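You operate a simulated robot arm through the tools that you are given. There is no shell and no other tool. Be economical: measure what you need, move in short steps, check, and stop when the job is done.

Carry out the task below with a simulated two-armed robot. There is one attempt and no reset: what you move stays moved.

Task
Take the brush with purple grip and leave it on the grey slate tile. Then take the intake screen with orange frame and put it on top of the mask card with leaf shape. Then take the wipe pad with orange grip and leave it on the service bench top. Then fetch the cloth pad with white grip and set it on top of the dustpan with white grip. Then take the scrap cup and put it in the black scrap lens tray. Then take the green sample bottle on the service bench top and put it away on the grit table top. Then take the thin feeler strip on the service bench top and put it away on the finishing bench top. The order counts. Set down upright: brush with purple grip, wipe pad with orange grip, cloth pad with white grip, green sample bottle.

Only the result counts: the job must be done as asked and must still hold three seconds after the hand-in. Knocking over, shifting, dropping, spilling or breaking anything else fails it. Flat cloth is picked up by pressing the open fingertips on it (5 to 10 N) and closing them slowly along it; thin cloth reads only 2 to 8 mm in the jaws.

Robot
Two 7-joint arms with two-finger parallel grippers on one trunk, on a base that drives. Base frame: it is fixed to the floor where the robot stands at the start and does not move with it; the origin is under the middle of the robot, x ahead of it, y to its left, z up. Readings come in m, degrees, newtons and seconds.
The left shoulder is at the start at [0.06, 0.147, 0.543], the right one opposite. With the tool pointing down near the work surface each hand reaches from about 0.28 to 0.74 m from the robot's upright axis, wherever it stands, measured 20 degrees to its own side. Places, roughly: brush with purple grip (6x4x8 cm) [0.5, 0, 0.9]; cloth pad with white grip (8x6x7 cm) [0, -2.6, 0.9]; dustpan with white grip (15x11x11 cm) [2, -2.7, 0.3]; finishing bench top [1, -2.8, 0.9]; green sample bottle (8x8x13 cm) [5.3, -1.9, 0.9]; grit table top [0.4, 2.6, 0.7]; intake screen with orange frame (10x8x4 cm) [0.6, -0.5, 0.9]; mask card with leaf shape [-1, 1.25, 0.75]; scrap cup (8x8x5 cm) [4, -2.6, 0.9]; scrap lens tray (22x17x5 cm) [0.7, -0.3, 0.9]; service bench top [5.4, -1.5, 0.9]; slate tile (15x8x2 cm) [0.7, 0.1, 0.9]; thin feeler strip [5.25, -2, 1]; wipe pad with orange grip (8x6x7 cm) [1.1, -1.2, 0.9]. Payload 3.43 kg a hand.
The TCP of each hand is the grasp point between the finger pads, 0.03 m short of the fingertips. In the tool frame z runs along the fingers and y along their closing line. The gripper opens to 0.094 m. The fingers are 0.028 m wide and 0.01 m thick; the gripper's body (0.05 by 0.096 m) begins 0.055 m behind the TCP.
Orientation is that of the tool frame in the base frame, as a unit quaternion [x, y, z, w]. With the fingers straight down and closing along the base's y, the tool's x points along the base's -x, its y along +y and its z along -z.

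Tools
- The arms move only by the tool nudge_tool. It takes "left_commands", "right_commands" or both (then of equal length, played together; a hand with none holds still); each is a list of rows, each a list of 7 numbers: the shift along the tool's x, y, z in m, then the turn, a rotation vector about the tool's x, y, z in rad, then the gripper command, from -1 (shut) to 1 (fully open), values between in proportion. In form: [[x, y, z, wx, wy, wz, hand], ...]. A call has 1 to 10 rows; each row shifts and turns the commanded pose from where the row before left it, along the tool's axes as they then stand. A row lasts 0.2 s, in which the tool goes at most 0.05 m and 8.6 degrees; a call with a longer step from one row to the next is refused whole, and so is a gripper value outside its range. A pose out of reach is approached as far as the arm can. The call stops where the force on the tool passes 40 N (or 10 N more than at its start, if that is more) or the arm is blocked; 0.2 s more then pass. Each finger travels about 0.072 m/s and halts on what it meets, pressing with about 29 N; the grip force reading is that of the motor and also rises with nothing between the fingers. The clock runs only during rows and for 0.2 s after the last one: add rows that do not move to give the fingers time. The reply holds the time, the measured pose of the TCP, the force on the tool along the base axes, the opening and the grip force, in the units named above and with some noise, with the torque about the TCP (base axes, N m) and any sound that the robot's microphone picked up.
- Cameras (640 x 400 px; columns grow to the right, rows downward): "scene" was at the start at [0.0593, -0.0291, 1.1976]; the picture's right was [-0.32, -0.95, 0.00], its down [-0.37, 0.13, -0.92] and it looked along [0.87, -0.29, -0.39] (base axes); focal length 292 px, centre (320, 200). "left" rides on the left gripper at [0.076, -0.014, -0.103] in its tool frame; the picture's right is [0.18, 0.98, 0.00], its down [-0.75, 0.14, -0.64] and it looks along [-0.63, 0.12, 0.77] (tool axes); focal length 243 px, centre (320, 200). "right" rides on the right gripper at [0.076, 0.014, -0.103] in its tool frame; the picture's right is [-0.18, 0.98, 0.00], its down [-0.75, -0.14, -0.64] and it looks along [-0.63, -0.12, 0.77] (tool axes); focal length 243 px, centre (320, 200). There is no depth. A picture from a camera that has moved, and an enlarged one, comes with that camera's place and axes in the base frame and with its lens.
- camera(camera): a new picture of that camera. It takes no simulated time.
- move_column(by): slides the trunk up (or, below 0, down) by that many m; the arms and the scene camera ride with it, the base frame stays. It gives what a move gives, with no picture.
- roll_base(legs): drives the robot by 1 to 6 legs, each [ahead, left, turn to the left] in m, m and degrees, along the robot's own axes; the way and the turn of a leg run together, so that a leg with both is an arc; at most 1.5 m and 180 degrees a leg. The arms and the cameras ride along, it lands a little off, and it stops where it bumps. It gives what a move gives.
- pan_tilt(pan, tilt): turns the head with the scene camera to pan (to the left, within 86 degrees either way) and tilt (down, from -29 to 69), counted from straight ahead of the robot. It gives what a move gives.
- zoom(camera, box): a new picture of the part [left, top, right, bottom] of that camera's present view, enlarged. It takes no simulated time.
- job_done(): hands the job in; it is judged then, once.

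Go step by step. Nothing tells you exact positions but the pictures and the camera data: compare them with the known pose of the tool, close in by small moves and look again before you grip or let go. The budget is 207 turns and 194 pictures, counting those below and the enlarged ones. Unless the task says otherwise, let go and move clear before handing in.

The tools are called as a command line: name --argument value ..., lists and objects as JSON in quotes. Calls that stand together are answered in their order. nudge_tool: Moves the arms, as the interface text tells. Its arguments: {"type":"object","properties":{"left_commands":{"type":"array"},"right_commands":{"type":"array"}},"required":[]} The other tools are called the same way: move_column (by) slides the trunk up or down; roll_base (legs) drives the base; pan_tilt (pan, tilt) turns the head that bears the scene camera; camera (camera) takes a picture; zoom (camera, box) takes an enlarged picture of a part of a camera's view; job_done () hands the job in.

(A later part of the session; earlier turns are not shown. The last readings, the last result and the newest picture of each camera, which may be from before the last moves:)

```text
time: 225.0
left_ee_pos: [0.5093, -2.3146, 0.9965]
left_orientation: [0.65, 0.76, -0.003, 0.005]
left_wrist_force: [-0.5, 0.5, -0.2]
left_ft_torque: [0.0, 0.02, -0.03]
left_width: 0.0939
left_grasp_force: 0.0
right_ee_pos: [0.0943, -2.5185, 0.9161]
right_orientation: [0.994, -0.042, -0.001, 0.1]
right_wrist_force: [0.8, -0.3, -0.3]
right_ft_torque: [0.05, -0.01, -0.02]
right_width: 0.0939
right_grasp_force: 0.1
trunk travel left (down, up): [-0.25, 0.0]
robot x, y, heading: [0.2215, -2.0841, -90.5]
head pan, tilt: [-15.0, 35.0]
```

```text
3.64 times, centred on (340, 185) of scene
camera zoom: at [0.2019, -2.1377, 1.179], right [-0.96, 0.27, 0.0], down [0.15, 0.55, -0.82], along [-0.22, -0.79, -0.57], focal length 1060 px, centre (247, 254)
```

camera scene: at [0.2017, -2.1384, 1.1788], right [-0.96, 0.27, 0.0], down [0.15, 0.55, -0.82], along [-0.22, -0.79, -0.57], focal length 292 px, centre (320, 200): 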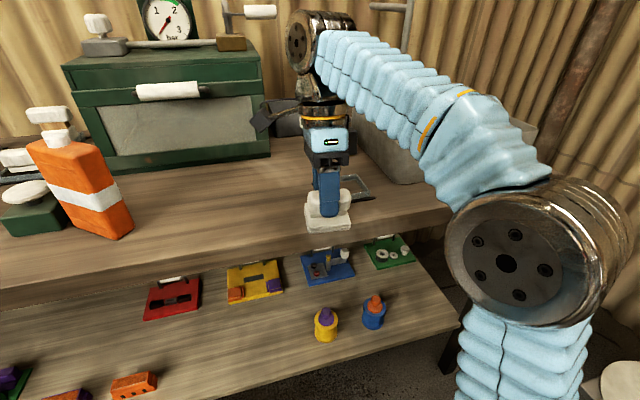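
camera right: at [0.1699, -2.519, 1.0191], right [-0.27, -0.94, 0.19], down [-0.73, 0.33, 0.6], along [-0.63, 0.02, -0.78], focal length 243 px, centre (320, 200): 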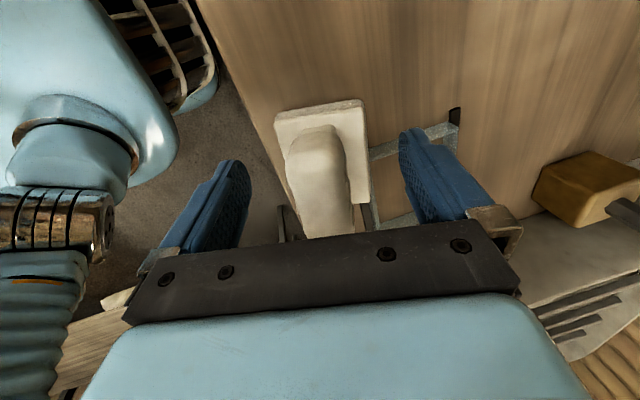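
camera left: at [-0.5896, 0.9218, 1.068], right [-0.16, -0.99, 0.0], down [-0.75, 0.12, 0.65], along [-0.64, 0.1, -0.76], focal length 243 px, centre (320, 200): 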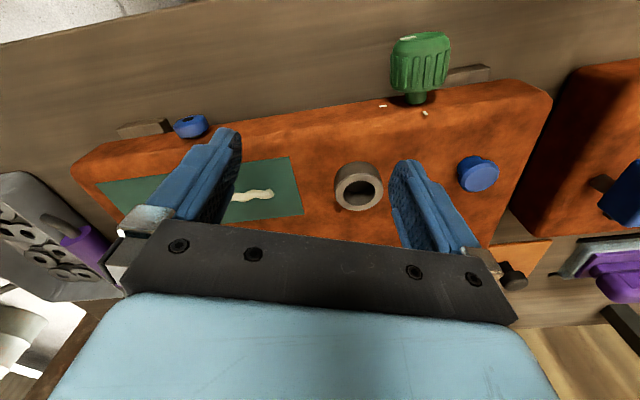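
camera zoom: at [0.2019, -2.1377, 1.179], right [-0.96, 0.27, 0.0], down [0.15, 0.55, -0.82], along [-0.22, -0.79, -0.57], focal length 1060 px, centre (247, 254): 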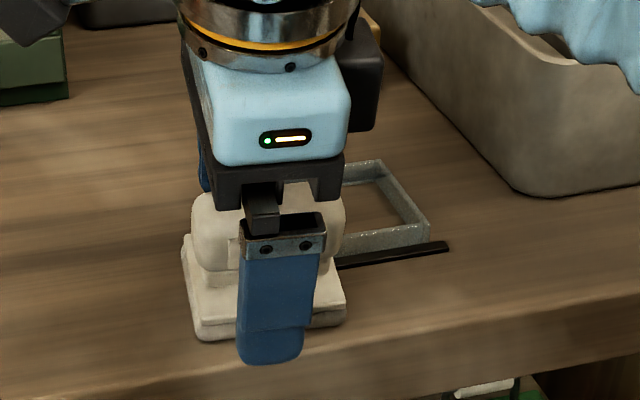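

Aligned now. Close, then lift straight up.

nudge_tool --right_commands '[[0, 0, 0, 0, 0, 0, 0.5], [0, 0, 0, 0, 0, 0, 0], [0, 0, 0, 0, 0, 0, -1], [0, 0, 0, 0, 0, 0, -1], [0, 0, 0, 0, 0, 0, -1], [0, 0, 0, 0, 0, 0, -1], [0, -0.001, -0.008, 0, 0, 0, -1], [0, -0.003, -0.01, 0, 0, 0, -1], [0, -0.003, -0.015, 0, 0, 0, -1], [0, 0, 0, 0, 0, 0, -1]]'

camera --camera "right"

```text
time: 227.2
left_ee_pos: [0.5089, -2.3147, 0.996]
left_orientation: [0.651, 0.759, -0.004, 0.005]
left_wrist_force: [-0.2, 0.3, 0.0]
left_ft_torque: [-0.02, 0.02, 0.04]
left_width: 0.0939
left_grasp_force: 0.1
right_ee_pos: [0.0941, -2.505, 0.9476]
right_orientation: [0.994, -0.043, -0.001, 0.099]
right_wrist_force: [-0.4, 0.1, -1.6]
right_ft_torque: [0.02, -0.02, 0.0]
right_width: 0.0328
right_grasp_force: 29.1
trunk travel left (down, up): [-0.25, 0.0]
robot x, y, heading: [0.2237, -2.0814, -90.5]
head pan, tilt: [-15.0, 35.0]
```

```text
76 pictures are left
camera right: at [0.17, -2.5056, 1.05], right [-0.27, -0.94, 0.19], down [-0.73, 0.33, 0.6], along [-0.63, 0.02, -0.78], focal length 243 px, centre (320, 200)
```

right: 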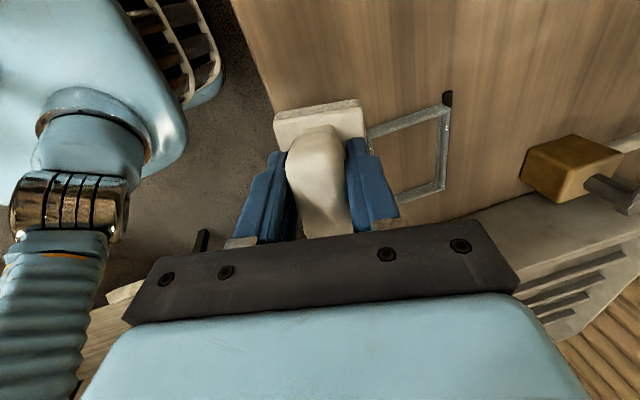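

Held squarely. Pull in, level the hand, back off and go look at the dustpan near [2, −2.7, 0.3].

nudge_tool --right_commands '[[0, -0.04, -0.012, 0, 0, 0, -1], [0, -0.04, -0.012, 0.07, 0, 0, -1], [0, -0.04, -0.008, 0.07, 0, 0, -1], [0, -0.03, -0.004, 0.06, 0, 0, -1], [0, 0, 0, 0, 0, 0, -1]]'

roll_base --legs '[[-0.25, 0, 0], [0, 1.5, 0]]'

pan_tilt --pan 5 --tilt 40

camera --camera "scene"

```text
time: 228.4
left_ee_pos: [0.5095, -2.3147, 0.9962]
left_orientation: [0.651, 0.759, -0.003, 0.005]
left_wrist_force: [0.1, -0.3, 0.1]
left_ft_torque: [0.01, -0.01, -0.02]
left_width: 0.0941
left_grasp_force: 0.0
right_ee_pos: [0.1059, -2.3502, 0.9588]
right_orientation: [0.999, -0.041, 0.004, -0.001]
right_wrist_force: [-0.1, 0.2, -2.0]
right_ft_torque: [0.02, -0.05, -0.02]
right_width: 0.0325
right_grasp_force: 29.0
trunk travel left (down, up): [-0.25, 0.0]
robot x, y, heading: [0.2207, -2.086, -90.5]
head pan, tilt: [-15.0, 35.0]
```

```text
time: 237.2
left_ee_pos: [2.0078, -2.0745, 0.9953]
left_orientation: [0.65, 0.76, -0.003, 0.006]
left_wrist_force: [-0.3, 0.4, 0.1]
left_ft_torque: [0.0, 0.03, 0.01]
left_width: 0.0937
left_grasp_force: 0.0
right_ee_pos: [1.6057, -2.1136, 0.9597]
right_orientation: [0.999, -0.041, 0.003, 0.0]
right_wrist_force: [-0.6, -0.2, -1.3]
right_ft_torque: [-0.01, 0.0, -0.01]
right_width: 0.032
right_grasp_force: 29.1
trunk travel left (down, up): [-0.25, 0.0]
robot x, y, heading: [1.7226, -1.8445, -90.2]
head pan, tilt: [-15.0, 35.0]
```

```text
time: 238.0
left_ee_pos: [2.0086, -2.0756, 0.9958]
left_orientation: [0.65, 0.76, -0.003, 0.006]
left_wrist_force: [-0.2, -0.5, 0.3]
left_ft_torque: [0.0, 0.03, 0.01]
left_width: 0.0941
left_grasp_force: 0.1
right_ee_pos: [1.6066, -2.1129, 0.96]
right_orientation: [0.999, -0.04, 0.004, -0.001]
right_wrist_force: [0.4, 0.2, -2.2]
right_ft_torque: [0.02, -0.01, 0.03]
right_width: 0.0321
right_grasp_force: 29.6
trunk travel left (down, up): [-0.25, 0.0]
robot x, y, heading: [1.721, -1.8438, -90.1]
head pan, tilt: [5.0, 40.0]
```

```text
75 pictures are left
camera scene: at [1.7307, -1.8992, 1.1714], right [-1.0, -0.08, 0.0], down [-0.05, 0.64, -0.77], along [0.06, -0.76, -0.64], focal length 292 px, centre (320, 200)
```

scene: 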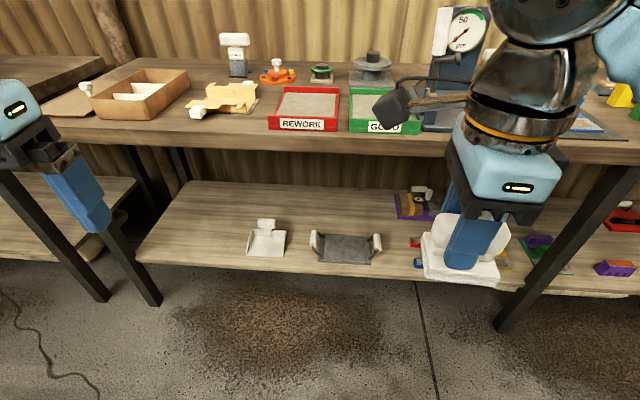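

zoom --camera "scene" --box '[220, 190, 400, 290]'

```text
3.56 times, centred on (310, 240) of scene
camera zoom: at [1.7307, -1.8992, 1.1714], right [-1.0, -0.08, 0.0], down [-0.05, 0.64, -0.77], along [0.06, -0.76, -0.64], focal length 1037 px, centre (356, 58)
```

zoom: 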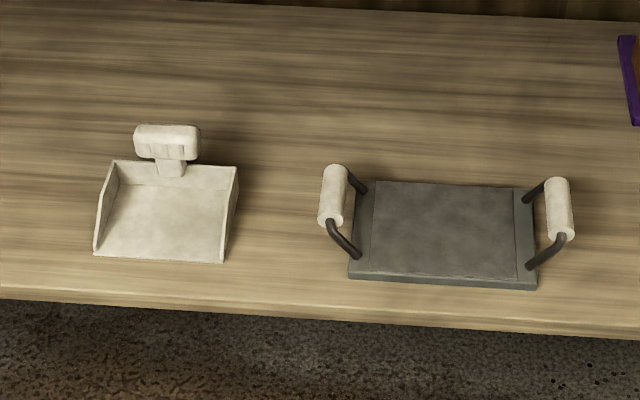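

The dustpan (white scoop, open front, grip at its back) stands on the lower shelf at about [2.01, −2.68]. I'll move beside it, lower the trunk, pull the left hand back and lower the right hand in front of the bench.

roll_base --legs '[[0.0, 0.43, 0]]'

move_column --by -0.25

nudge_tool --left_commands '[[0.03, 0.01, 0, 0, 0, 0, 1], [0.03, 0.01, 0, 0, 0, 0, 1], [0.02, 0.01, 0, 0, 0, 0, 1], [0, 0, 0, 0, 0, 0, 1], [0, 0, 0, 0, 0, 0, 1], [0, 0, 0, 0, 0, 0, 1], [0, 0, 0, 0, 0, 0, 1], [0, 0, 0, 0, 0, 0, 1], [0, 0, 0, 0, 0, 0, 1]]' --right_commands '[[0, 0, 0.035, 0, 0, 0, -1], [0, 0, 0.035, 0, 0, 0, -1], [0, 0, 0.035, 0, 0, 0, -1], [0, 0, 0.035, 0, 0, 0, -1], [0, 0, 0.035, 0, 0, 0, -1], [0, 0, 0.035, 0, 0, 0, -1], [0, 0, 0.035, 0, 0, 0, -1], [0, 0, 0.035, 0, 0, 0, -1], [0, 0, 0, 0, 0, 0, -1]]'

pan_tilt --pan -15 --tilt 45

camera --camera "scene"

```text
time: 240.7
left_ee_pos: [2.4411, -2.076, 0.9961]
left_orientation: [0.649, 0.761, -0.003, 0.006]
left_wrist_force: [-0.4, -0.6, -0.7]
left_ft_torque: [0.02, -0.02, -0.01]
left_width: 0.0939
left_grasp_force: 0.0
right_ee_pos: [2.0381, -2.1159, 0.9598]
right_orientation: [0.999, -0.039, 0.004, -0.001]
right_wrist_force: [0.3, -0.1, -1.7]
right_ft_torque: [0.02, -0.01, 0.0]
right_width: 0.0322
right_grasp_force: 29.0
trunk travel left (down, up): [-0.25, 0.0]
robot x, y, heading: [2.153, -1.848, -90.1]
head pan, tilt: [5.0, 40.0]
```

```text
time: 243.3
left_ee_pos: [2.4424, -2.0771, 0.7463]
left_orientation: [0.649, 0.761, -0.003, 0.005]
left_wrist_force: [0.4, 0.1, -0.1]
left_ft_torque: [-0.01, 0.03, -0.05]
left_width: 0.0942
left_grasp_force: 0.2
right_ee_pos: [2.0378, -2.1157, 0.7098]
right_orientation: [0.999, -0.039, 0.004, -0.001]
right_wrist_force: [0.2, 0.2, -1.5]
right_ft_torque: [-0.01, -0.02, 0.01]
right_width: 0.0319
right_grasp_force: 29.2
trunk travel left (down, up): [0.0, 0.25]
robot x, y, heading: [2.1518, -1.8465, -90.1]
head pan, tilt: [5.0, 40.0]
```

```text
time: 245.3
left_ee_pos: [2.4609, -2.0241, 0.7353]
left_orientation: [0.649, 0.761, -0.003, 0.006]
left_wrist_force: [0.0, -0.7, -0.7]
left_ft_torque: [0.01, -0.01, 0.01]
left_width: 0.0942
left_grasp_force: 0.0
left hand out of reach, approached as far as the arm can: row 1, 2, 3
right_ee_pos: [2.0397, -2.1153, 0.4302]
right_orientation: [0.999, -0.04, 0.003, -0.001]
right_wrist_force: [-0.4, 0.9, -1.5]
right_ft_torque: [-0.03, -0.03, 0.02]
right_width: 0.0318
right_grasp_force: 29.2
trunk travel left (down, up): [0.0, 0.25]
robot x, y, heading: [2.1544, -1.8476, -90.1]
head pan, tilt: [5.0, 40.0]
```

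```text
time: 246.1
left_ee_pos: [2.4599, -2.0251, 0.735]
left_orientation: [0.649, 0.761, -0.002, 0.006]
left_wrist_force: [-0.3, 0.2, -0.8]
left_ft_torque: [0.0, -0.03, 0.01]
left_width: 0.0938
left_grasp_force: 0.0
right_ee_pos: [2.0383, -2.116, 0.4302]
right_orientation: [0.999, -0.039, 0.004, -0.001]
right_wrist_force: [-0.3, -1.0, -1.4]
right_ft_torque: [0.01, 0.01, 0.02]
right_width: 0.032
right_grasp_force: 28.6
trunk travel left (down, up): [0.0, 0.25]
robot x, y, heading: [2.1528, -1.846, -90.2]
head pan, tilt: [-15.0, 45.0]
```

```text
73 pictures are left
camera scene: at [2.1348, -1.8951, 0.9142], right [-0.97, 0.26, 0.0], down [0.18, 0.68, -0.71], along [-0.18, -0.68, -0.71], focal length 292 px, centre (320, 200)
```

scene: 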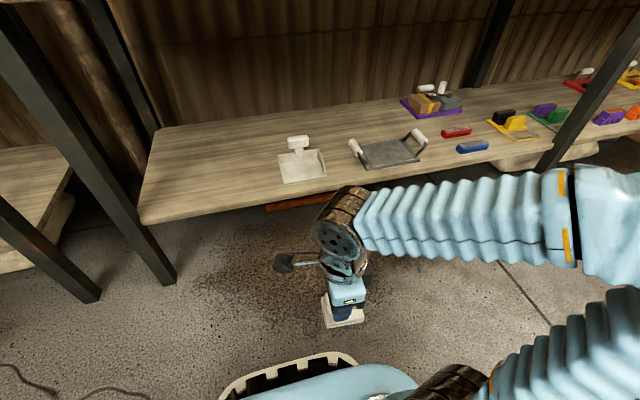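

zoom --camera "scene" --box '[240, 110, 400, 210]'

```text
4.00 times, centred on (320, 160) of scene
camera zoom: at [2.1348, -1.8951, 0.9142], right [-0.97, 0.26, 0.0], down [0.18, 0.68, -0.71], along [-0.18, -0.68, -0.71], focal length 1166 px, centre (320, 360)
```

zoom: 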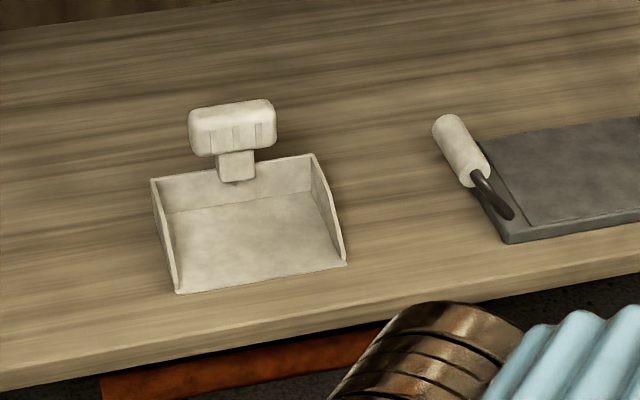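

Triangulated: shelf z≈0.29, pan interior x 1.93–2.07, y −2.594 to −2.70. I'll drive in 0.27 m, then extend the arm under the bench.

roll_base --legs '[[0.27, -0.03, 0]]'

nudge_tool --right_commands '[[0.002, 0.03, 0.015, 0, 0, 0, -1], [0.002, 0.035, 0.015, 0, 0, 0, -1], [0.002, 0.035, 0.01, 0, 0, 0, -1], [0.002, 0.035, 0, 0, 0, 0, -1], [0, 0, 0, 0, 0, 0, -1]]'

camera --camera "scene"

camera --camera "right"

```text
time: 248.0
left_ee_pos: [2.4288, -2.2932, 0.7352]
left_orientation: [0.649, 0.76, -0.003, 0.006]
left_wrist_force: [0.4, 0.1, 0.4]
left_ft_torque: [0.02, -0.01, 0.03]
left_width: 0.0939
left_grasp_force: 0.0
right_ee_pos: [2.0075, -2.3837, 0.4307]
right_orientation: [0.999, -0.04, 0.004, -0.001]
right_wrist_force: [1.1, 0.2, -1.8]
right_ft_torque: [-0.01, -0.04, 0.01]
right_width: 0.032
right_grasp_force: 28.4
trunk travel left (down, up): [0.0, 0.25]
robot x, y, heading: [2.125, -2.1167, -90.3]
head pan, tilt: [-15.0, 45.0]
```

```text
time: 249.2
left_ee_pos: [2.4287, -2.2939, 0.7357]
left_orientation: [0.649, 0.76, -0.004, 0.007]
left_wrist_force: [-0.4, 0.1, 0.2]
left_ft_torque: [-0.02, 0.0, 0.04]
left_width: 0.0941
left_grasp_force: 0.1
right_ee_pos: [2.0058, -2.5203, 0.3912]
right_orientation: [0.999, -0.04, 0.004, -0.001]
right_wrist_force: [-0.2, -0.3, -1.4]
right_ft_torque: [0.01, -0.02, 0.03]
right_width: 0.0319
right_grasp_force: 29.1
trunk travel left (down, up): [0.0, 0.25]
robot x, y, heading: [2.1267, -2.115, -90.2]
head pan, tilt: [-15.0, 45.0]
```

```text
71 pictures are left
camera scene: at [2.1035, -2.1639, 0.9141], right [-0.96, 0.26, 0.0], down [0.19, 0.68, -0.71], along [-0.19, -0.68, -0.71], focal length 292 px, centre (320, 200)
```

scene: 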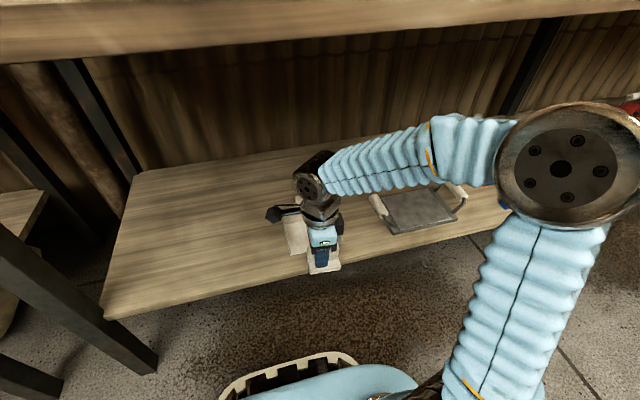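

```text
70 pictures are left
camera right: at [2.0803, -2.5406, 0.492], right [-0.26, -0.96, 0.0], down [-0.74, 0.2, 0.64], along [-0.61, 0.17, -0.77], focal length 243 px, centre (320, 200)
```

right: 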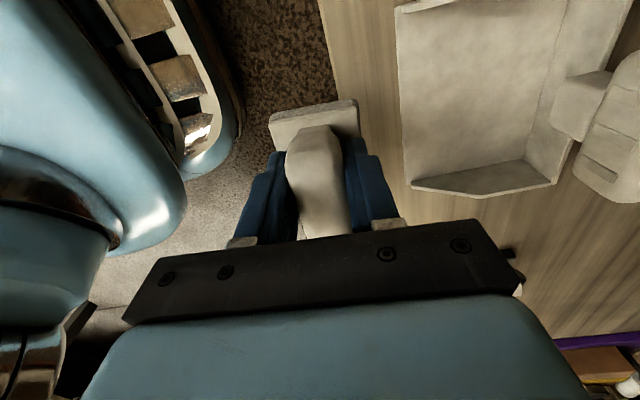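

The pan's interior centre is ≈[1.99, −2.64]. Move in over it at TCP z≈0.38.

nudge_tool --right_commands '[[-0.001, 0.03, 0, 0, 0, 0, -1], [-0.001, 0.03, 0.003, 0, 0, 0, -1], [-0.001, 0.03, 0.003, 0, 0, 0, -1], [-0.002, 0.028, 0.004, 0, 0, 0, -1], [0, 0, 0, 0, 0, 0, -1]]'

camera --camera "right"

zoom --camera "scene" --box '[250, 130, 430, 250]'

```text
time: 250.4
left_ee_pos: [2.4284, -2.293, 0.7356]
left_orientation: [0.65, 0.76, -0.003, 0.007]
left_wrist_force: [-0.2, 0.0, 0.5]
left_ft_torque: [0.01, 0.02, -0.02]
left_width: 0.094
left_grasp_force: 0.0
right_ee_pos: [1.9914, -2.637, 0.3795]
right_orientation: [0.999, -0.04, 0.003, -0.001]
right_wrist_force: [-0.6, 1.2, -1.3]
right_ft_torque: [-0.04, 0.0, 0.01]
right_width: 0.0319
right_grasp_force: 29.0
trunk travel left (down, up): [0.0, 0.25]
robot x, y, heading: [2.1239, -2.1154, -90.1]
head pan, tilt: [-15.0, 45.0]
```

```text
69 pictures are left
camera right: at [2.0657, -2.6569, 0.4815], right [-0.26, -0.96, 0.0], down [-0.74, 0.2, 0.64], along [-0.61, 0.17, -0.77], focal length 243 px, centre (320, 200)
```

right: 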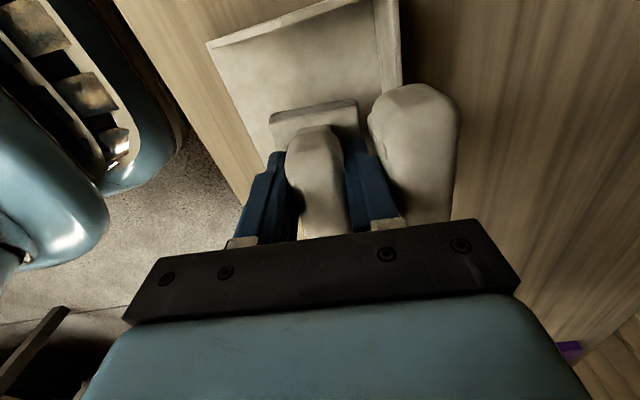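

```text
3.33 times, centred on (340, 190) of scene
camera zoom: at [2.1035, -2.1639, 0.9141], right [-0.96, 0.26, 0.0], down [0.19, 0.68, -0.71], along [-0.19, -0.68, -0.71], focal length 972 px, centre (253, 233)
```

zoom: 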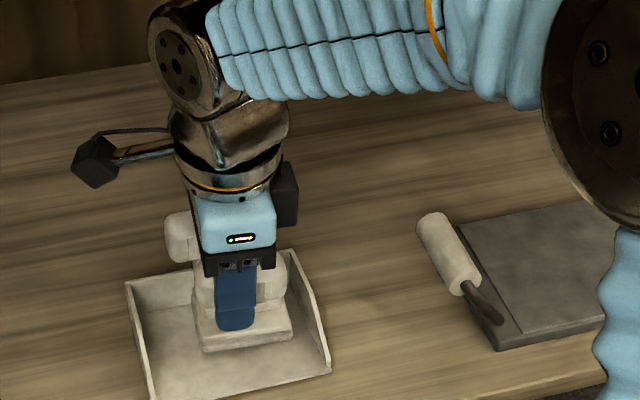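

The dustpan's handle is close behind the far finger, so I'll shift 17 mm toward the front and then lower.

nudge_tool --right_commands '[[0, -0.017, 0, 0, 0, 0, -1], [0, 0, 0.01, 0, 0, 0, -1], [0, 0, 0.007, 0, 0, 0, -1], [0, 0, 0, 0, 0, 0, -1]]'

nudge_tool --right_commands '[[0, 0, 0.003, 0, 0, 0, -1], [0, 0, 0.003, 0, 0, 0, -1], [0, 0, 0, 0, 0, 0, -1]]'

zoom --camera "scene" --box '[250, 130, 410, 250]'

```text
time: 251.4
left_ee_pos: [2.4287, -2.2935, 0.7364]
left_orientation: [0.649, 0.761, -0.003, 0.007]
left_wrist_force: [-0.2, 0.2, -0.4]
left_ft_torque: [0.01, 0.0, -0.02]
left_width: 0.094
left_grasp_force: 0.0
right_ee_pos: [1.9906, -2.6204, 0.3639]
right_orientation: [0.999, -0.04, 0.003, -0.001]
right_wrist_force: [0.1, -0.9, -1.9]
right_ft_torque: [0.02, 0.02, -0.03]
right_width: 0.0321
right_grasp_force: 29.0
trunk travel left (down, up): [0.0, 0.25]
robot x, y, heading: [2.1248, -2.1155, -90.4]
head pan, tilt: [-15.0, 45.0]
```

```text
time: 252.2
left_ee_pos: [2.4282, -2.294, 0.7342]
left_orientation: [0.649, 0.761, -0.003, 0.007]
left_wrist_force: [0.8, 0.1, 0.4]
left_ft_torque: [0.0, 0.0, 0.0]
left_width: 0.094
left_grasp_force: 0.0
right_ee_pos: [1.992, -2.6206, 0.3573]
right_orientation: [0.999, -0.04, 0.003, -0.001]
right_wrist_force: [-0.3, 0.5, -1.3]
right_ft_torque: [-0.02, -0.02, -0.01]
right_width: 0.0321
right_grasp_force: 29.0
trunk travel left (down, up): [0.0, 0.25]
robot x, y, heading: [2.1234, -2.1181, -90.3]
head pan, tilt: [-15.0, 45.0]
```

```text
3.33 times, centred on (330, 190) of scene
camera zoom: at [2.1035, -2.1639, 0.9141], right [-0.96, 0.26, 0.0], down [0.19, 0.68, -0.71], along [-0.19, -0.68, -0.71], focal length 972 px, centre (287, 233)
```

zoom: 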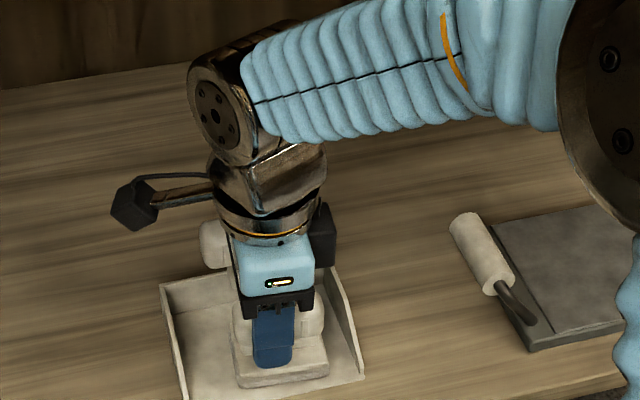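

nudge_tool --right_commands '[[0, 0, 0.002, 0, 0, 0, -1], [0, 0, 0.002, 0, 0, 0, -1], [0, 0, 0.001, 0, 0, 0, -1], [0, 0, 0, 0, 0, 0, -1]]'

nudge_tool --right_commands '[[0, 0, 0.002, 0, 0, 0, -1], [0, 0, 0.001, 0, 0, 0, -1], [0, 0, 0.001, 0, 0, 0, -1], [0, 0, 0, 0, 0, 0, -1]]'

```text
time: 253.2
left_ee_pos: [2.4281, -2.2934, 0.7364]
left_orientation: [0.649, 0.761, -0.004, 0.006]
left_wrist_force: [-0.2, -0.2, -0.4]
left_ft_torque: [0.0, -0.04, 0.0]
left_width: 0.0939
left_grasp_force: 0.0
right_ee_pos: [1.9938, -2.6192, 0.3545]
right_orientation: [0.999, -0.04, 0.004, 0.001]
right_wrist_force: [-4.6, 3.2, 23.6]
right_ft_torque: [0.16, 0.64, 0.0]
right_width: 0.0321
right_grasp_force: 28.7
trunk travel left (down, up): [0.0, 0.25]
robot x, y, heading: [2.1209, -2.1146, -90.3]
head pan, tilt: [-15.0, 45.0]
```

```text
time: 253.6
left_ee_pos: [2.4286, -2.2931, 0.7371]
left_orientation: [0.649, 0.76, -0.003, 0.007]
left_wrist_force: [-0.4, 0.1, 0.6]
left_ft_torque: [-0.04, 0.0, 0.02]
left_width: 0.0941
left_grasp_force: 0.0
right_ee_pos: [1.9934, -2.6211, 0.3534]
right_orientation: [0.999, -0.04, 0.005, 0.002]
right_wrist_force: [-2.3, 8.3, 22.7]
right_ft_torque: [0.17, 0.23, -0.06]
right_width: 0.0319
right_grasp_force: 29.2
trunk travel left (down, up): [0.0, 0.25]
robot x, y, heading: [2.1211, -2.1139, -90.1]
head pan, tilt: [-15.0, 45.0]
stopped in row 2 (right hand): the force on the tool passed its limit at 43 N (the readings are from after the stop); the commanded pose is now the measured one
```

Contact. Release partially (handle behind), rise straight, then withdraw toward the robot.

nudge_tool --right_commands '[[0, 0, -0.002, 0, 0, 0, -1], [0, 0, 0, 0, 0, 0, -0.1], [0, 0, 0, 0, 0, 0, 0.05], [0, 0, 0, 0, 0, 0, 0.05], [0, 0, -0.02, 0, 0, 0, 0.05], [0, 0, -0.025, 0, 0, 0, 0.05], [0, 0, -0.025, 0, 0, 0, 0.05], [0, 0, 0, 0, 0, 0, 0.05]]'

camera --camera "right"

```text
time: 255.4
left_ee_pos: [2.4289, -2.2941, 0.7361]
left_orientation: [0.65, 0.76, -0.003, 0.007]
left_wrist_force: [0.1, 0.9, 0.6]
left_ft_torque: [-0.01, 0.04, 0.0]
left_width: 0.0942
left_grasp_force: 0.0
right_ee_pos: [1.9927, -2.6204, 0.4251]
right_orientation: [0.999, -0.04, 0.004, 0.001]
right_wrist_force: [-0.1, 1.1, 0.8]
right_ft_torque: [0.0, 0.0, -0.03]
right_width: 0.0492
right_grasp_force: 0.0
trunk travel left (down, up): [0.0, 0.25]
robot x, y, heading: [2.1234, -2.1191, -90.5]
head pan, tilt: [-15.0, 45.0]
```

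```text
66 pictures are left
camera right: at [2.0666, -2.6403, 0.526], right [-0.26, -0.96, 0.0], down [-0.75, 0.2, 0.63], along [-0.61, 0.17, -0.77], focal length 243 px, centre (320, 200)
```

right: 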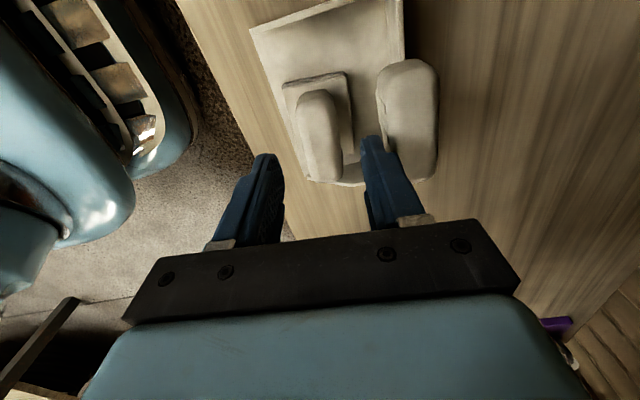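

The cloth pad sits in the dustpan. Withdraw, back off, raise the trunk, and go to the scrap cup near [4, −2.6].

nudge_tool --right_commands '[[0, -0.04, -0.005, 0, 0, 0, 0.05], [0, -0.04, 0, 0, 0, 0, 0.05], [0, -0.045, 0, 0, 0, 0, 0.05], [0, -0.045, 0, 0, 0, 0, 0.05], [0, -0.045, 0, 0, 0, 0, 0.05], [0, -0.02, 0, 0, 0, 0, 0.05]]'

camera --camera "scene"

roll_base --legs '[[-0.27, 0, 0]]'

nudge_tool --right_commands '[[0, 0, -0.045, 0, 0, 0, 1], [0, 0, -0.045, 0, 0, 0, 1], [0, 0, -0.045, 0, 0, 0, 1], [0, 0, -0.045, 0, 0, 0, 1], [0, 0, -0.045, 0, 0, 0, 1], [0, 0, -0.045, 0, 0, 0, 1]]'

move_column --by 0.25

roll_base --legs '[[0, 1.1, 0], [0, 0.85, 0]]'

pan_tilt --pan 0 --tilt 30

camera --camera "scene"

```text
time: 256.8
left_ee_pos: [2.4293, -2.2928, 0.7359]
left_orientation: [0.65, 0.76, -0.003, 0.006]
left_wrist_force: [-0.4, 0.0, -0.6]
left_ft_torque: [-0.01, 0.03, -0.02]
left_width: 0.094
left_grasp_force: 0.0
right_ee_pos: [2.0099, -2.3856, 0.4272]
right_orientation: [0.999, -0.04, 0.005, 0.001]
right_wrist_force: [0.6, -0.1, -0.7]
right_ft_torque: [-0.02, 0.02, 0.0]
right_width: 0.0494
right_grasp_force: 0.1
trunk travel left (down, up): [0.0, 0.25]
robot x, y, heading: [2.1225, -2.1142, -90.1]
head pan, tilt: [-15.0, 45.0]
```

```text
65 pictures are left
camera scene: at [2.1035, -2.1639, 0.9141], right [-0.96, 0.26, 0.0], down [0.19, 0.68, -0.71], along [-0.19, -0.68, -0.71], focal length 292 px, centre (320, 200)
```

scene: 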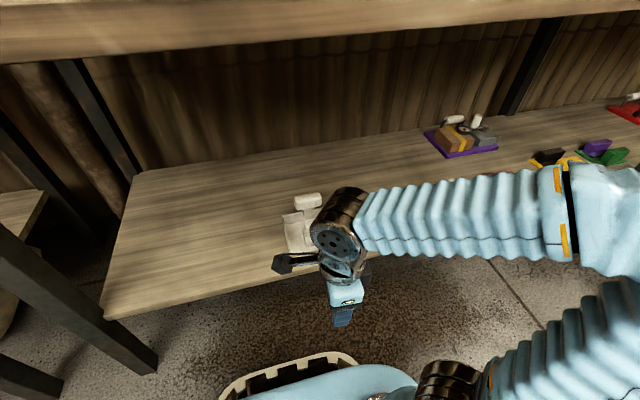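

```text
time: 258.7
left_ee_pos: [2.4306, -2.0229, 0.7368]
left_orientation: [0.649, 0.761, -0.003, 0.006]
left_wrist_force: [0.0, -0.6, -0.2]
left_ft_torque: [0.01, -0.03, -0.01]
left_width: 0.094
left_grasp_force: 0.1
right_ee_pos: [2.0128, -2.1166, 0.4276]
right_orientation: [0.999, -0.04, 0.004, 0.001]
right_wrist_force: [1.6, -0.3, 0.1]
right_ft_torque: [0.03, 0.03, -0.01]
right_width: 0.0494
right_grasp_force: 0.1
trunk travel left (down, up): [0.0, 0.25]
robot x, y, heading: [2.1265, -1.8431, -90.1]
head pan, tilt: [-15.0, 45.0]
```

```text
time: 260.1
left_ee_pos: [2.4302, -2.0232, 0.736]
left_orientation: [0.65, 0.76, -0.003, 0.006]
left_wrist_force: [-1.3, -0.1, -0.3]
left_ft_torque: [0.02, -0.03, 0.01]
left_width: 0.0942
left_grasp_force: 0.0
right_ee_pos: [2.0098, -2.1126, 0.6987]
right_orientation: [0.999, -0.039, 0.006, 0.001]
right_wrist_force: [0.2, 0.1, 0.2]
right_ft_torque: [0.02, 0.0, -0.03]
right_width: 0.094
right_grasp_force: 0.1
trunk travel left (down, up): [0.0, 0.25]
robot x, y, heading: [2.1275, -1.8438, -90.2]
head pan, tilt: [-15.0, 45.0]
```

```text
time: 262.7
left_ee_pos: [2.4302, -2.0228, 0.9864]
left_orientation: [0.649, 0.761, -0.003, 0.007]
left_wrist_force: [0.0, 0.4, -0.1]
left_ft_torque: [0.0, 0.0, 0.01]
left_width: 0.0943
left_grasp_force: 0.0
right_ee_pos: [2.0096, -2.1133, 0.948]
right_orientation: [0.999, -0.04, 0.005, 0.002]
right_wrist_force: [0.3, 0.4, 0.5]
right_ft_torque: [0.0, -0.03, -0.01]
right_width: 0.0942
right_grasp_force: 0.1
trunk travel left (down, up): [-0.25, 0.0]
robot x, y, heading: [2.1294, -1.8459, -90.6]
head pan, tilt: [-15.0, 45.0]
```

```text
time: 272.4
left_ee_pos: [4.3643, -2.0337, 0.9863]
left_orientation: [0.65, 0.76, -0.003, 0.007]
left_wrist_force: [-0.1, -0.1, 0.1]
left_ft_torque: [0.03, 0.01, -0.01]
left_width: 0.094
left_grasp_force: 0.0
right_ee_pos: [3.9447, -2.1243, 0.9477]
right_orientation: [0.999, -0.041, 0.004, 0.001]
right_wrist_force: [0.2, 0.6, 0.8]
right_ft_torque: [-0.01, -0.02, 0.02]
right_width: 0.094
right_grasp_force: 0.0
trunk travel left (down, up): [-0.25, 0.0]
robot x, y, heading: [4.0618, -1.8525, -90.3]
head pan, tilt: [-15.0, 45.0]
```

```text
time: 273.2
left_ee_pos: [4.3651, -2.0339, 0.9869]
left_orientation: [0.65, 0.76, -0.003, 0.007]
left_wrist_force: [0.2, -0.5, -0.4]
left_ft_torque: [0.01, 0.0, 0.0]
left_width: 0.0942
left_grasp_force: 0.0
right_ee_pos: [3.9445, -2.1248, 0.9475]
right_orientation: [0.999, -0.042, 0.004, 0.001]
right_wrist_force: [-1.0, -0.3, 0.1]
right_ft_torque: [0.0, -0.01, 0.0]
right_width: 0.0942
right_grasp_force: 0.1
trunk travel left (down, up): [-0.25, 0.0]
robot x, y, heading: [4.0608, -1.8581, -90.5]
head pan, tilt: [0.0, 30.0]
```

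```text
64 pictures are left
camera scene: at [4.0608, -1.9156, 1.1867], right [-1.0, 0.01, 0.0], down [0.0, 0.5, -0.87], along [-0.01, -0.87, -0.5], focal length 292 px, centre (320, 200)
```

scene: 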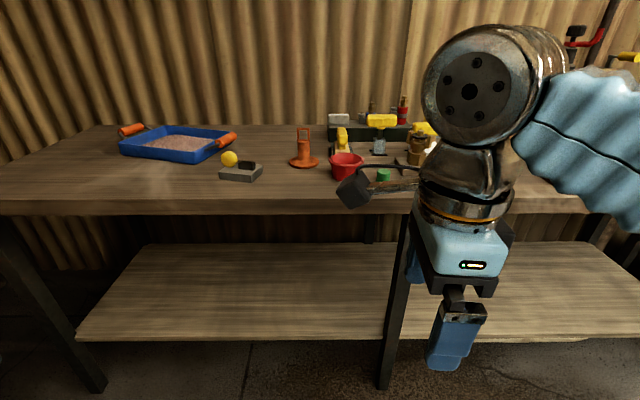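

zoom --camera "scene" --box '[270, 100, 450, 210]'

```text
3.56 times, centred on (360, 155) of scene
camera zoom: at [4.0608, -1.9156, 1.1867], right [-1.0, 0.01, 0.0], down [0.0, 0.5, -0.87], along [-0.01, -0.87, -0.5], focal length 1037 px, centre (178, 360)
```

zoom: 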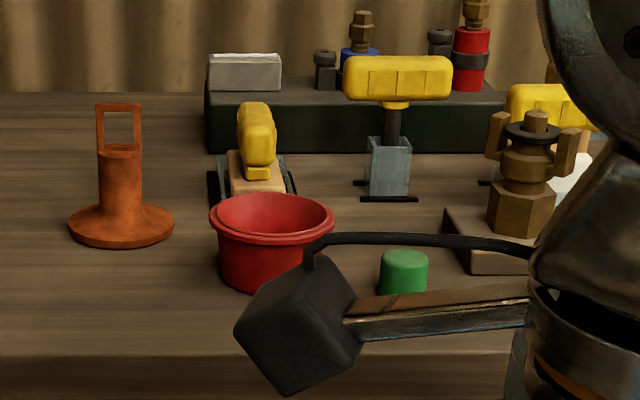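

The red scrap cup is at ≈[3.99, −2.61]. I'll pinch its near wall (one finger inside). Drive in and position the hand above, then look.

roll_base --legs '[[0.2, 0.06, 0]]'

nudge_tool --right_commands '[[0.03, 0.03, -0.005, 0, 0, 0, 1], [0.03, 0.035, 0, 0, 0, 0, 1], [0.01, 0.035, 0, 0, 0, 0, 1], [0, 0, 0, 0, 0, 0, 1]]'

camera --camera "right"

```text
time: 274.8
left_ee_pos: [4.4233, -2.233, 0.9867]
left_orientation: [0.649, 0.76, -0.003, 0.006]
left_wrist_force: [0.1, 0.7, -0.5]
left_ft_torque: [-0.05, -0.01, 0.04]
left_width: 0.0941
left_grasp_force: 0.0
right_ee_pos: [4.0025, -2.3227, 0.948]
right_orientation: [0.999, -0.04, 0.005, 0.001]
right_wrist_force: [0.1, 0.1, -0.2]
right_ft_torque: [-0.02, 0.0, -0.02]
right_width: 0.0937
right_grasp_force: 0.1
trunk travel left (down, up): [-0.25, 0.0]
robot x, y, heading: [4.1199, -2.0583, -90.2]
head pan, tilt: [0.0, 30.0]
```

```text
time: 275.8
left_ee_pos: [4.423, -2.2332, 0.9857]
left_orientation: [0.649, 0.761, -0.003, 0.006]
left_wrist_force: [-0.5, 0.6, -0.4]
left_ft_torque: [0.02, 0.02, 0.04]
left_width: 0.0941
left_grasp_force: 0.0
right_ee_pos: [4.0649, -2.4293, 0.9532]
right_orientation: [0.999, -0.04, 0.004, 0.001]
right_wrist_force: [-0.9, 0.3, -0.6]
right_ft_torque: [0.03, 0.01, -0.03]
right_width: 0.094
right_grasp_force: 0.1
trunk travel left (down, up): [-0.25, 0.0]
robot x, y, heading: [4.1152, -2.0533, -90.3]
head pan, tilt: [0.0, 30.0]
```

```text
62 pictures are left
camera right: at [4.1398, -2.4488, 1.0551], right [-0.26, -0.96, 0.0], down [-0.75, 0.2, 0.64], along [-0.61, 0.17, -0.77], focal length 243 px, centre (320, 200)
```

right: 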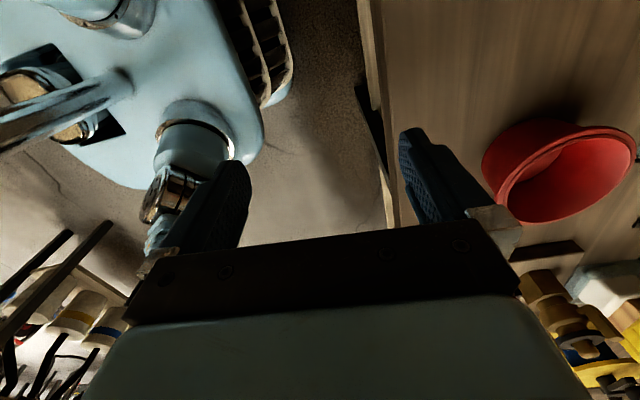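

Cup rim centre ≈[3.998, −2.595], radius 4 cm. Move above the near wall.

nudge_tool --right_commands '[[-0.028, 0.02, 0.002, 0, 0, 0, 1], [-0.0285, 0.035, 0.003, 0, 0, 0, 1], [0, 0.04, 0.003, 0, 0, 0, 1], [0, 0.039, 0.001, 0, 0, 0, 1], [0, 0, 0, 0, 0, 0, 1]]'

camera --camera "right"

```text
time: 277.0
left_ee_pos: [4.4235, -2.2321, 0.9859]
left_orientation: [0.65, 0.76, -0.003, 0.007]
left_wrist_force: [0.2, -0.4, -0.1]
left_ft_torque: [0.02, -0.02, 0.02]
left_width: 0.0938
left_grasp_force: 0.1
right_ee_pos: [3.9982, -2.559, 0.9455]
right_orientation: [0.999, -0.041, 0.004, 0.001]
right_wrist_force: [0.0, -0.7, 1.0]
right_ft_torque: [-0.01, -0.02, -0.02]
right_width: 0.0937
right_grasp_force: 0.0
trunk travel left (down, up): [-0.25, 0.0]
robot x, y, heading: [4.1171, -2.0597, -90.2]
head pan, tilt: [0.0, 30.0]
```

```text
61 pictures are left
camera right: at [4.0725, -2.5774, 1.0461], right [-0.26, -0.96, 0.0], down [-0.75, 0.2, 0.64], along [-0.61, 0.17, -0.77], focal length 243 px, centre (320, 200)
```

right: 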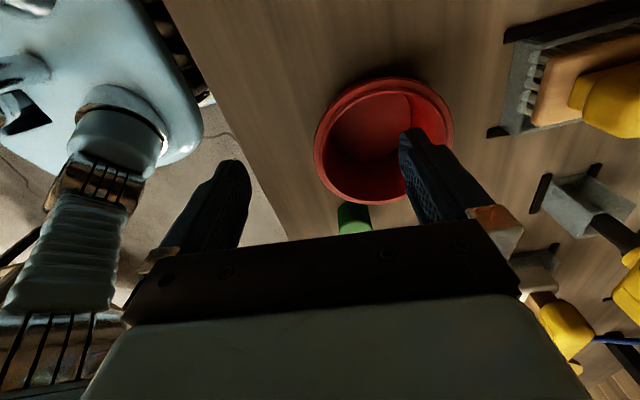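

The far finger is over the cup's inside. Narrow slightly, descend 5 cm and close.

nudge_tool --right_commands '[[0, 0, 0, 0, 0, 0, 0.65], [0, 0, 0.015, 0, 0, 0, 0.65], [0, 0, 0.02, 0, 0, 0, 0.65], [0, 0, 0.012, 0, 0, 0, 0.65], [0, 0, 0, 0, 0, 0, 0.65]]'

nudge_tool --right_commands '[[0, 0, 0, 0, 0, 0, 0.2], [0, 0, 0, 0, 0, 0, -0.2], [0, 0, 0, 0, 0, 0, -0.6], [0, 0, 0, 0, 0, 0, -1], [0, 0, 0, 0, 0, 0, -1], [0, 0, 0, 0, 0, 0, -1], [0, 0, 0, 0, 0, 0, -1]]'

camera --camera "right"

```text
time: 278.2
left_ee_pos: [4.4238, -2.2333, 0.9861]
left_orientation: [0.65, 0.76, -0.003, 0.006]
left_wrist_force: [-0.2, 0.4, 0.7]
left_ft_torque: [-0.03, 0.02, -0.02]
left_width: 0.0938
left_grasp_force: 0.1
right_ee_pos: [3.9975, -2.5572, 0.8983]
right_orientation: [0.999, -0.041, 0.004, 0.001]
right_wrist_force: [-0.2, -0.1, -0.9]
right_ft_torque: [0.0, -0.03, -0.02]
right_width: 0.0778
right_grasp_force: 0.1
trunk travel left (down, up): [-0.25, 0.0]
robot x, y, heading: [4.1171, -2.0578, -90.3]
head pan, tilt: [0.0, 30.0]
```

```text
time: 279.8
left_ee_pos: [4.4238, -2.2319, 0.9867]
left_orientation: [0.65, 0.76, -0.003, 0.007]
left_wrist_force: [-0.8, -0.4, -0.6]
left_ft_torque: [0.01, 0.04, -0.02]
left_width: 0.0942
left_grasp_force: 0.0
right_ee_pos: [3.998, -2.5574, 0.9]
right_orientation: [0.999, -0.04, 0.005, 0.002]
right_wrist_force: [-1.1, -6.2, 20.5]
right_ft_torque: [-1.56, 0.17, -0.05]
right_width: 0.0116
right_grasp_force: 28.3
trunk travel left (down, up): [-0.25, 0.0]
robot x, y, heading: [4.1197, -2.0557, -90.4]
head pan, tilt: [0.0, 30.0]
```

```text
60 pictures are left
camera right: at [4.0726, -2.5767, 1.0009], right [-0.26, -0.96, 0.0], down [-0.75, 0.2, 0.63], along [-0.61, 0.16, -0.77], focal length 243 px, centre (320, 200)
```

right: 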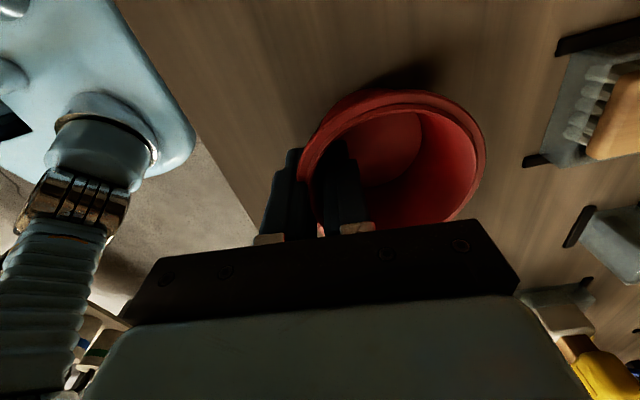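

The near wall is pinched. Lift and check.

nudge_tool --right_commands '[[0, 0, -0.01, 0, 0, 0, -1], [0, -0.005, -0.015, 0, 0, 0, -1], [0, -0.02, -0.015, 0, 0, 0, -1], [0, -0.03, -0.01, 0, 0, 0, -1], [0, 0, 0, 0, 0, 0, -1]]'

camera --camera "right"

pan_tilt --pan 0 --tilt 35

camera --camera "scene"

```text
time: 281.0
left_ee_pos: [4.4242, -2.2331, 0.9868]
left_orientation: [0.649, 0.761, -0.003, 0.008]
left_wrist_force: [0.5, 0.7, 0.2]
left_ft_torque: [0.0, 0.0, -0.01]
left_width: 0.0939
left_grasp_force: 0.0
right_ee_pos: [4.0023, -2.5028, 0.948]
right_orientation: [0.999, -0.04, 0.005, 0.002]
right_wrist_force: [0.2, 0.3, 0.2]
right_ft_torque: [0.01, -0.02, -0.01]
right_width: 0.0084
right_grasp_force: 28.9
trunk travel left (down, up): [-0.25, 0.0]
robot x, y, heading: [4.1177, -2.054, -90.5]
head pan, tilt: [0.0, 30.0]
```

```text
59 pictures are left
camera right: at [4.0767, -2.5217, 1.0499], right [-0.26, -0.96, 0.0], down [-0.75, 0.2, 0.64], along [-0.61, 0.17, -0.77], focal length 243 px, centre (320, 200)
```

right: 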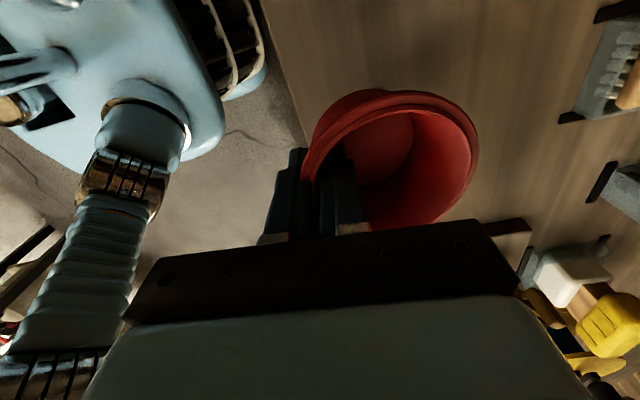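

```text
time: 281.7
left_ee_pos: [4.4233, -2.2325, 0.9859]
left_orientation: [0.65, 0.76, -0.004, 0.006]
left_wrist_force: [0.3, 0.5, 0.3]
left_ft_torque: [0.0, -0.03, 0.01]
left_width: 0.0943
left_grasp_force: 0.0
right_ee_pos: [4.0023, -2.502, 0.948]
right_orientation: [0.999, -0.04, 0.004, 0.001]
right_wrist_force: [-0.2, -0.3, -0.3]
right_ft_torque: [-0.01, -0.01, -0.01]
right_width: 0.0084
right_grasp_force: 29.6
trunk travel left (down, up): [-0.25, 0.0]
robot x, y, heading: [4.1182, -2.0547, -90.2]
head pan, tilt: [0.0, 35.0]
```

```text
58 pictures are left
camera scene: at [4.1197, -2.1127, 1.179], right [-1.0, 0.01, 0.0], down [0.0, 0.57, -0.82], along [0.0, -0.82, -0.57], focal length 292 px, centre (320, 200)
```

scene: 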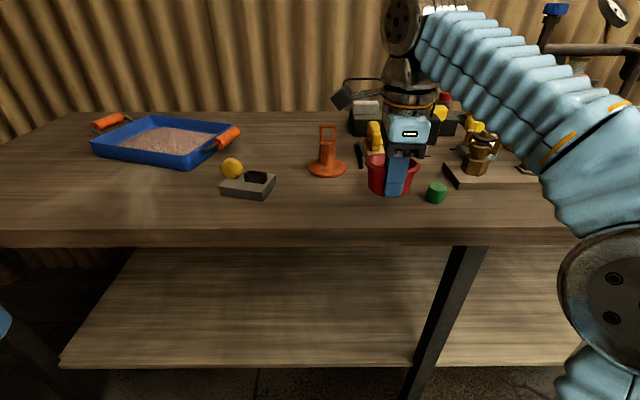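

The cup is held. Pull in, and drive to the black tray on the main bench (robot to about [0.18, −0.12], facing +x).

nudge_tool --right_commands '[[0, -0.04, -0.01, 0, 0, 0, -1], [0, -0.04, -0.01, 0, 0, 0, -1], [0, -0.04, -0.005, 0, 0, 0, -1], [0, -0.02, 0, 0, 0, 0, -1]]'

roll_base --legs '[[-0.2, 0, 0], [0, 0, 90], [-1.4, 0, 0], [-1.4, 0, 0], [-1.4, 0, 0]]'

roll_base --legs '[[0, 1.0, 0], [0, 0.73, 0]]'

pan_tilt --pan -10 --tilt 35

camera --camera "scene"

```text
time: 282.7
left_ee_pos: [4.4242, -2.2326, 0.987]
left_orientation: [0.649, 0.761, -0.003, 0.006]
left_wrist_force: [0.2, -0.4, -0.2]
left_ft_torque: [0.02, -0.02, 0.01]
left_width: 0.0939
left_grasp_force: 0.0
right_ee_pos: [4.0127, -2.3636, 0.9726]
right_orientation: [0.999, -0.04, 0.004, 0.001]
right_wrist_force: [-0.3, 0.2, -0.5]
right_ft_torque: [0.05, 0.01, 0.03]
right_width: 0.008
right_grasp_force: 29.3
trunk travel left (down, up): [-0.25, 0.0]
robot x, y, heading: [4.1191, -2.056, -90.6]
head pan, tilt: [0.0, 35.0]
```

```text
time: 308.0
left_ee_pos: [0.0695, -1.5336, 0.9871]
left_orientation: [-0.073, 0.997, 0.003, 0.007]
left_wrist_force: [0.0, 0.3, -0.1]
left_ft_torque: [0.02, 0.0, 0.01]
left_width: 0.094
left_grasp_force: 0.1
right_ee_pos: [0.1965, -1.9449, 0.9736]
right_orientation: [0.739, 0.674, 0.004, -0.002]
right_wrist_force: [-1.0, 0.6, -1.5]
right_ft_torque: [-0.01, 0.01, -0.02]
right_width: 0.0078
right_grasp_force: 28.9
trunk travel left (down, up): [-0.25, 0.0]
robot x, y, heading: [-0.1137, -1.8391, -1.0]
head pan, tilt: [0.0, 35.0]
```

```text
time: 316.8
left_ee_pos: [0.0872, 0.1965, 0.9858]
left_orientation: [-0.076, 0.997, 0.003, 0.007]
left_wrist_force: [0.6, -0.2, 0.1]
left_ft_torque: [0.0, 0.01, -0.02]
left_width: 0.0938
left_grasp_force: 0.1
right_ee_pos: [0.2154, -0.2146, 0.9737]
right_orientation: [0.738, 0.675, 0.004, -0.002]
right_wrist_force: [0.0, -0.1, 0.1]
right_ft_torque: [-0.03, -0.02, 0.02]
right_width: 0.0076
right_grasp_force: 29.0
trunk travel left (down, up): [-0.25, 0.0]
robot x, y, heading: [-0.0948, -0.1046, -0.7]
head pan, tilt: [0.0, 35.0]
```

```text
time: 317.5
left_ee_pos: [0.0873, 0.1961, 0.9858]
left_orientation: [-0.075, 0.997, 0.003, 0.008]
left_wrist_force: [-0.7, -1.1, -0.6]
left_ft_torque: [0.01, 0.01, 0.0]
left_width: 0.0941
left_grasp_force: 0.1
right_ee_pos: [0.2145, -0.2146, 0.9726]
right_orientation: [0.737, 0.676, 0.004, -0.002]
right_wrist_force: [0.0, -0.4, -0.4]
right_ft_torque: [0.01, 0.03, 0.01]
right_width: 0.0077
right_grasp_force: 28.8
trunk travel left (down, up): [-0.25, 0.0]
robot x, y, heading: [-0.0919, -0.1082, -0.5]
head pan, tilt: [-10.0, 35.0]
```

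```text
57 pictures are left
camera scene: at [-0.0344, -0.1229, 1.179], right [-0.18, -0.98, 0.0], down [-0.56, 0.11, -0.82], along [0.81, -0.15, -0.57], focal length 292 px, centre (320, 200)
```

scene: 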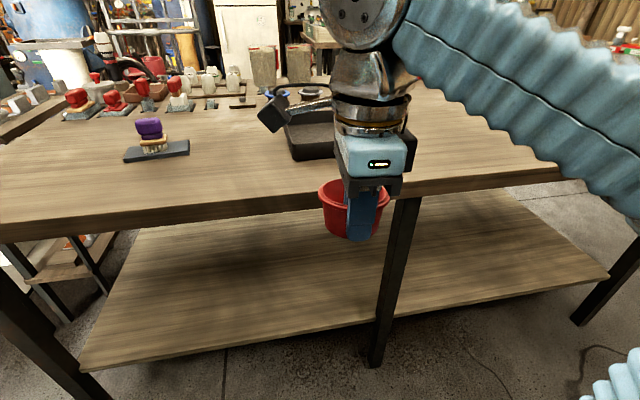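

Cup upright in hand. Drive ahead 0.27 m and look with the hand camera.

roll_base --legs '[[0.27, 0, 0.5]]'

camera --camera "scene"

camera --camera "right"

```text
time: 319.4
left_ee_pos: [0.3546, 0.1959, 0.9873]
left_orientation: [-0.08, 0.997, 0.002, 0.007]
left_wrist_force: [0.1, 0.2, 0.0]
left_ft_torque: [-0.02, 0.04, -0.02]
left_width: 0.0938
left_grasp_force: 0.1
right_ee_pos: [0.486, -0.2129, 0.9728]
right_orientation: [0.734, 0.679, 0.003, -0.002]
right_wrist_force: [-0.3, -0.5, -0.3]
right_ft_torque: [0.01, 0.01, 0.01]
right_width: 0.0077
right_grasp_force: 29.0
trunk travel left (down, up): [-0.25, 0.0]
robot x, y, heading: [0.1781, -0.1072, -0.1]
head pan, tilt: [-10.0, 35.0]
```

```text
56 pictures are left
camera scene: at [0.2364, -0.124, 1.179], right [-0.17, -0.98, 0.0], down [-0.56, 0.1, -0.82], along [0.81, -0.14, -0.57], focal length 292 px, centre (320, 200)
```

scene: 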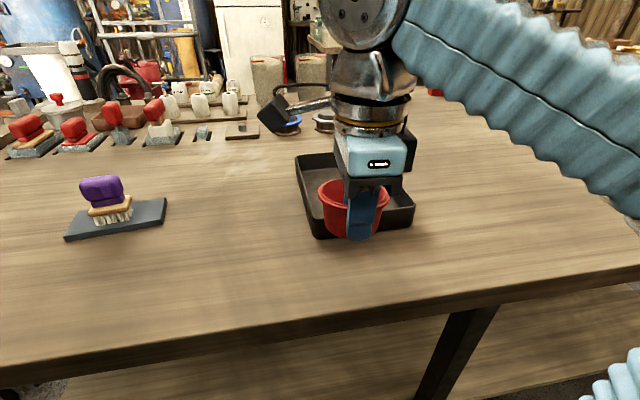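

```text
55 pictures are left
camera right: at [0.507, -0.1391, 1.0748], right [0.97, -0.26, 0.0], down [-0.2, -0.75, 0.63], along [-0.16, -0.61, -0.77], focal length 243 px, centre (320, 200)
```

right: 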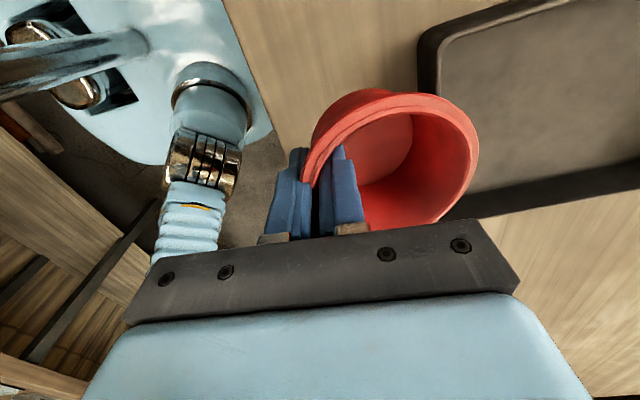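

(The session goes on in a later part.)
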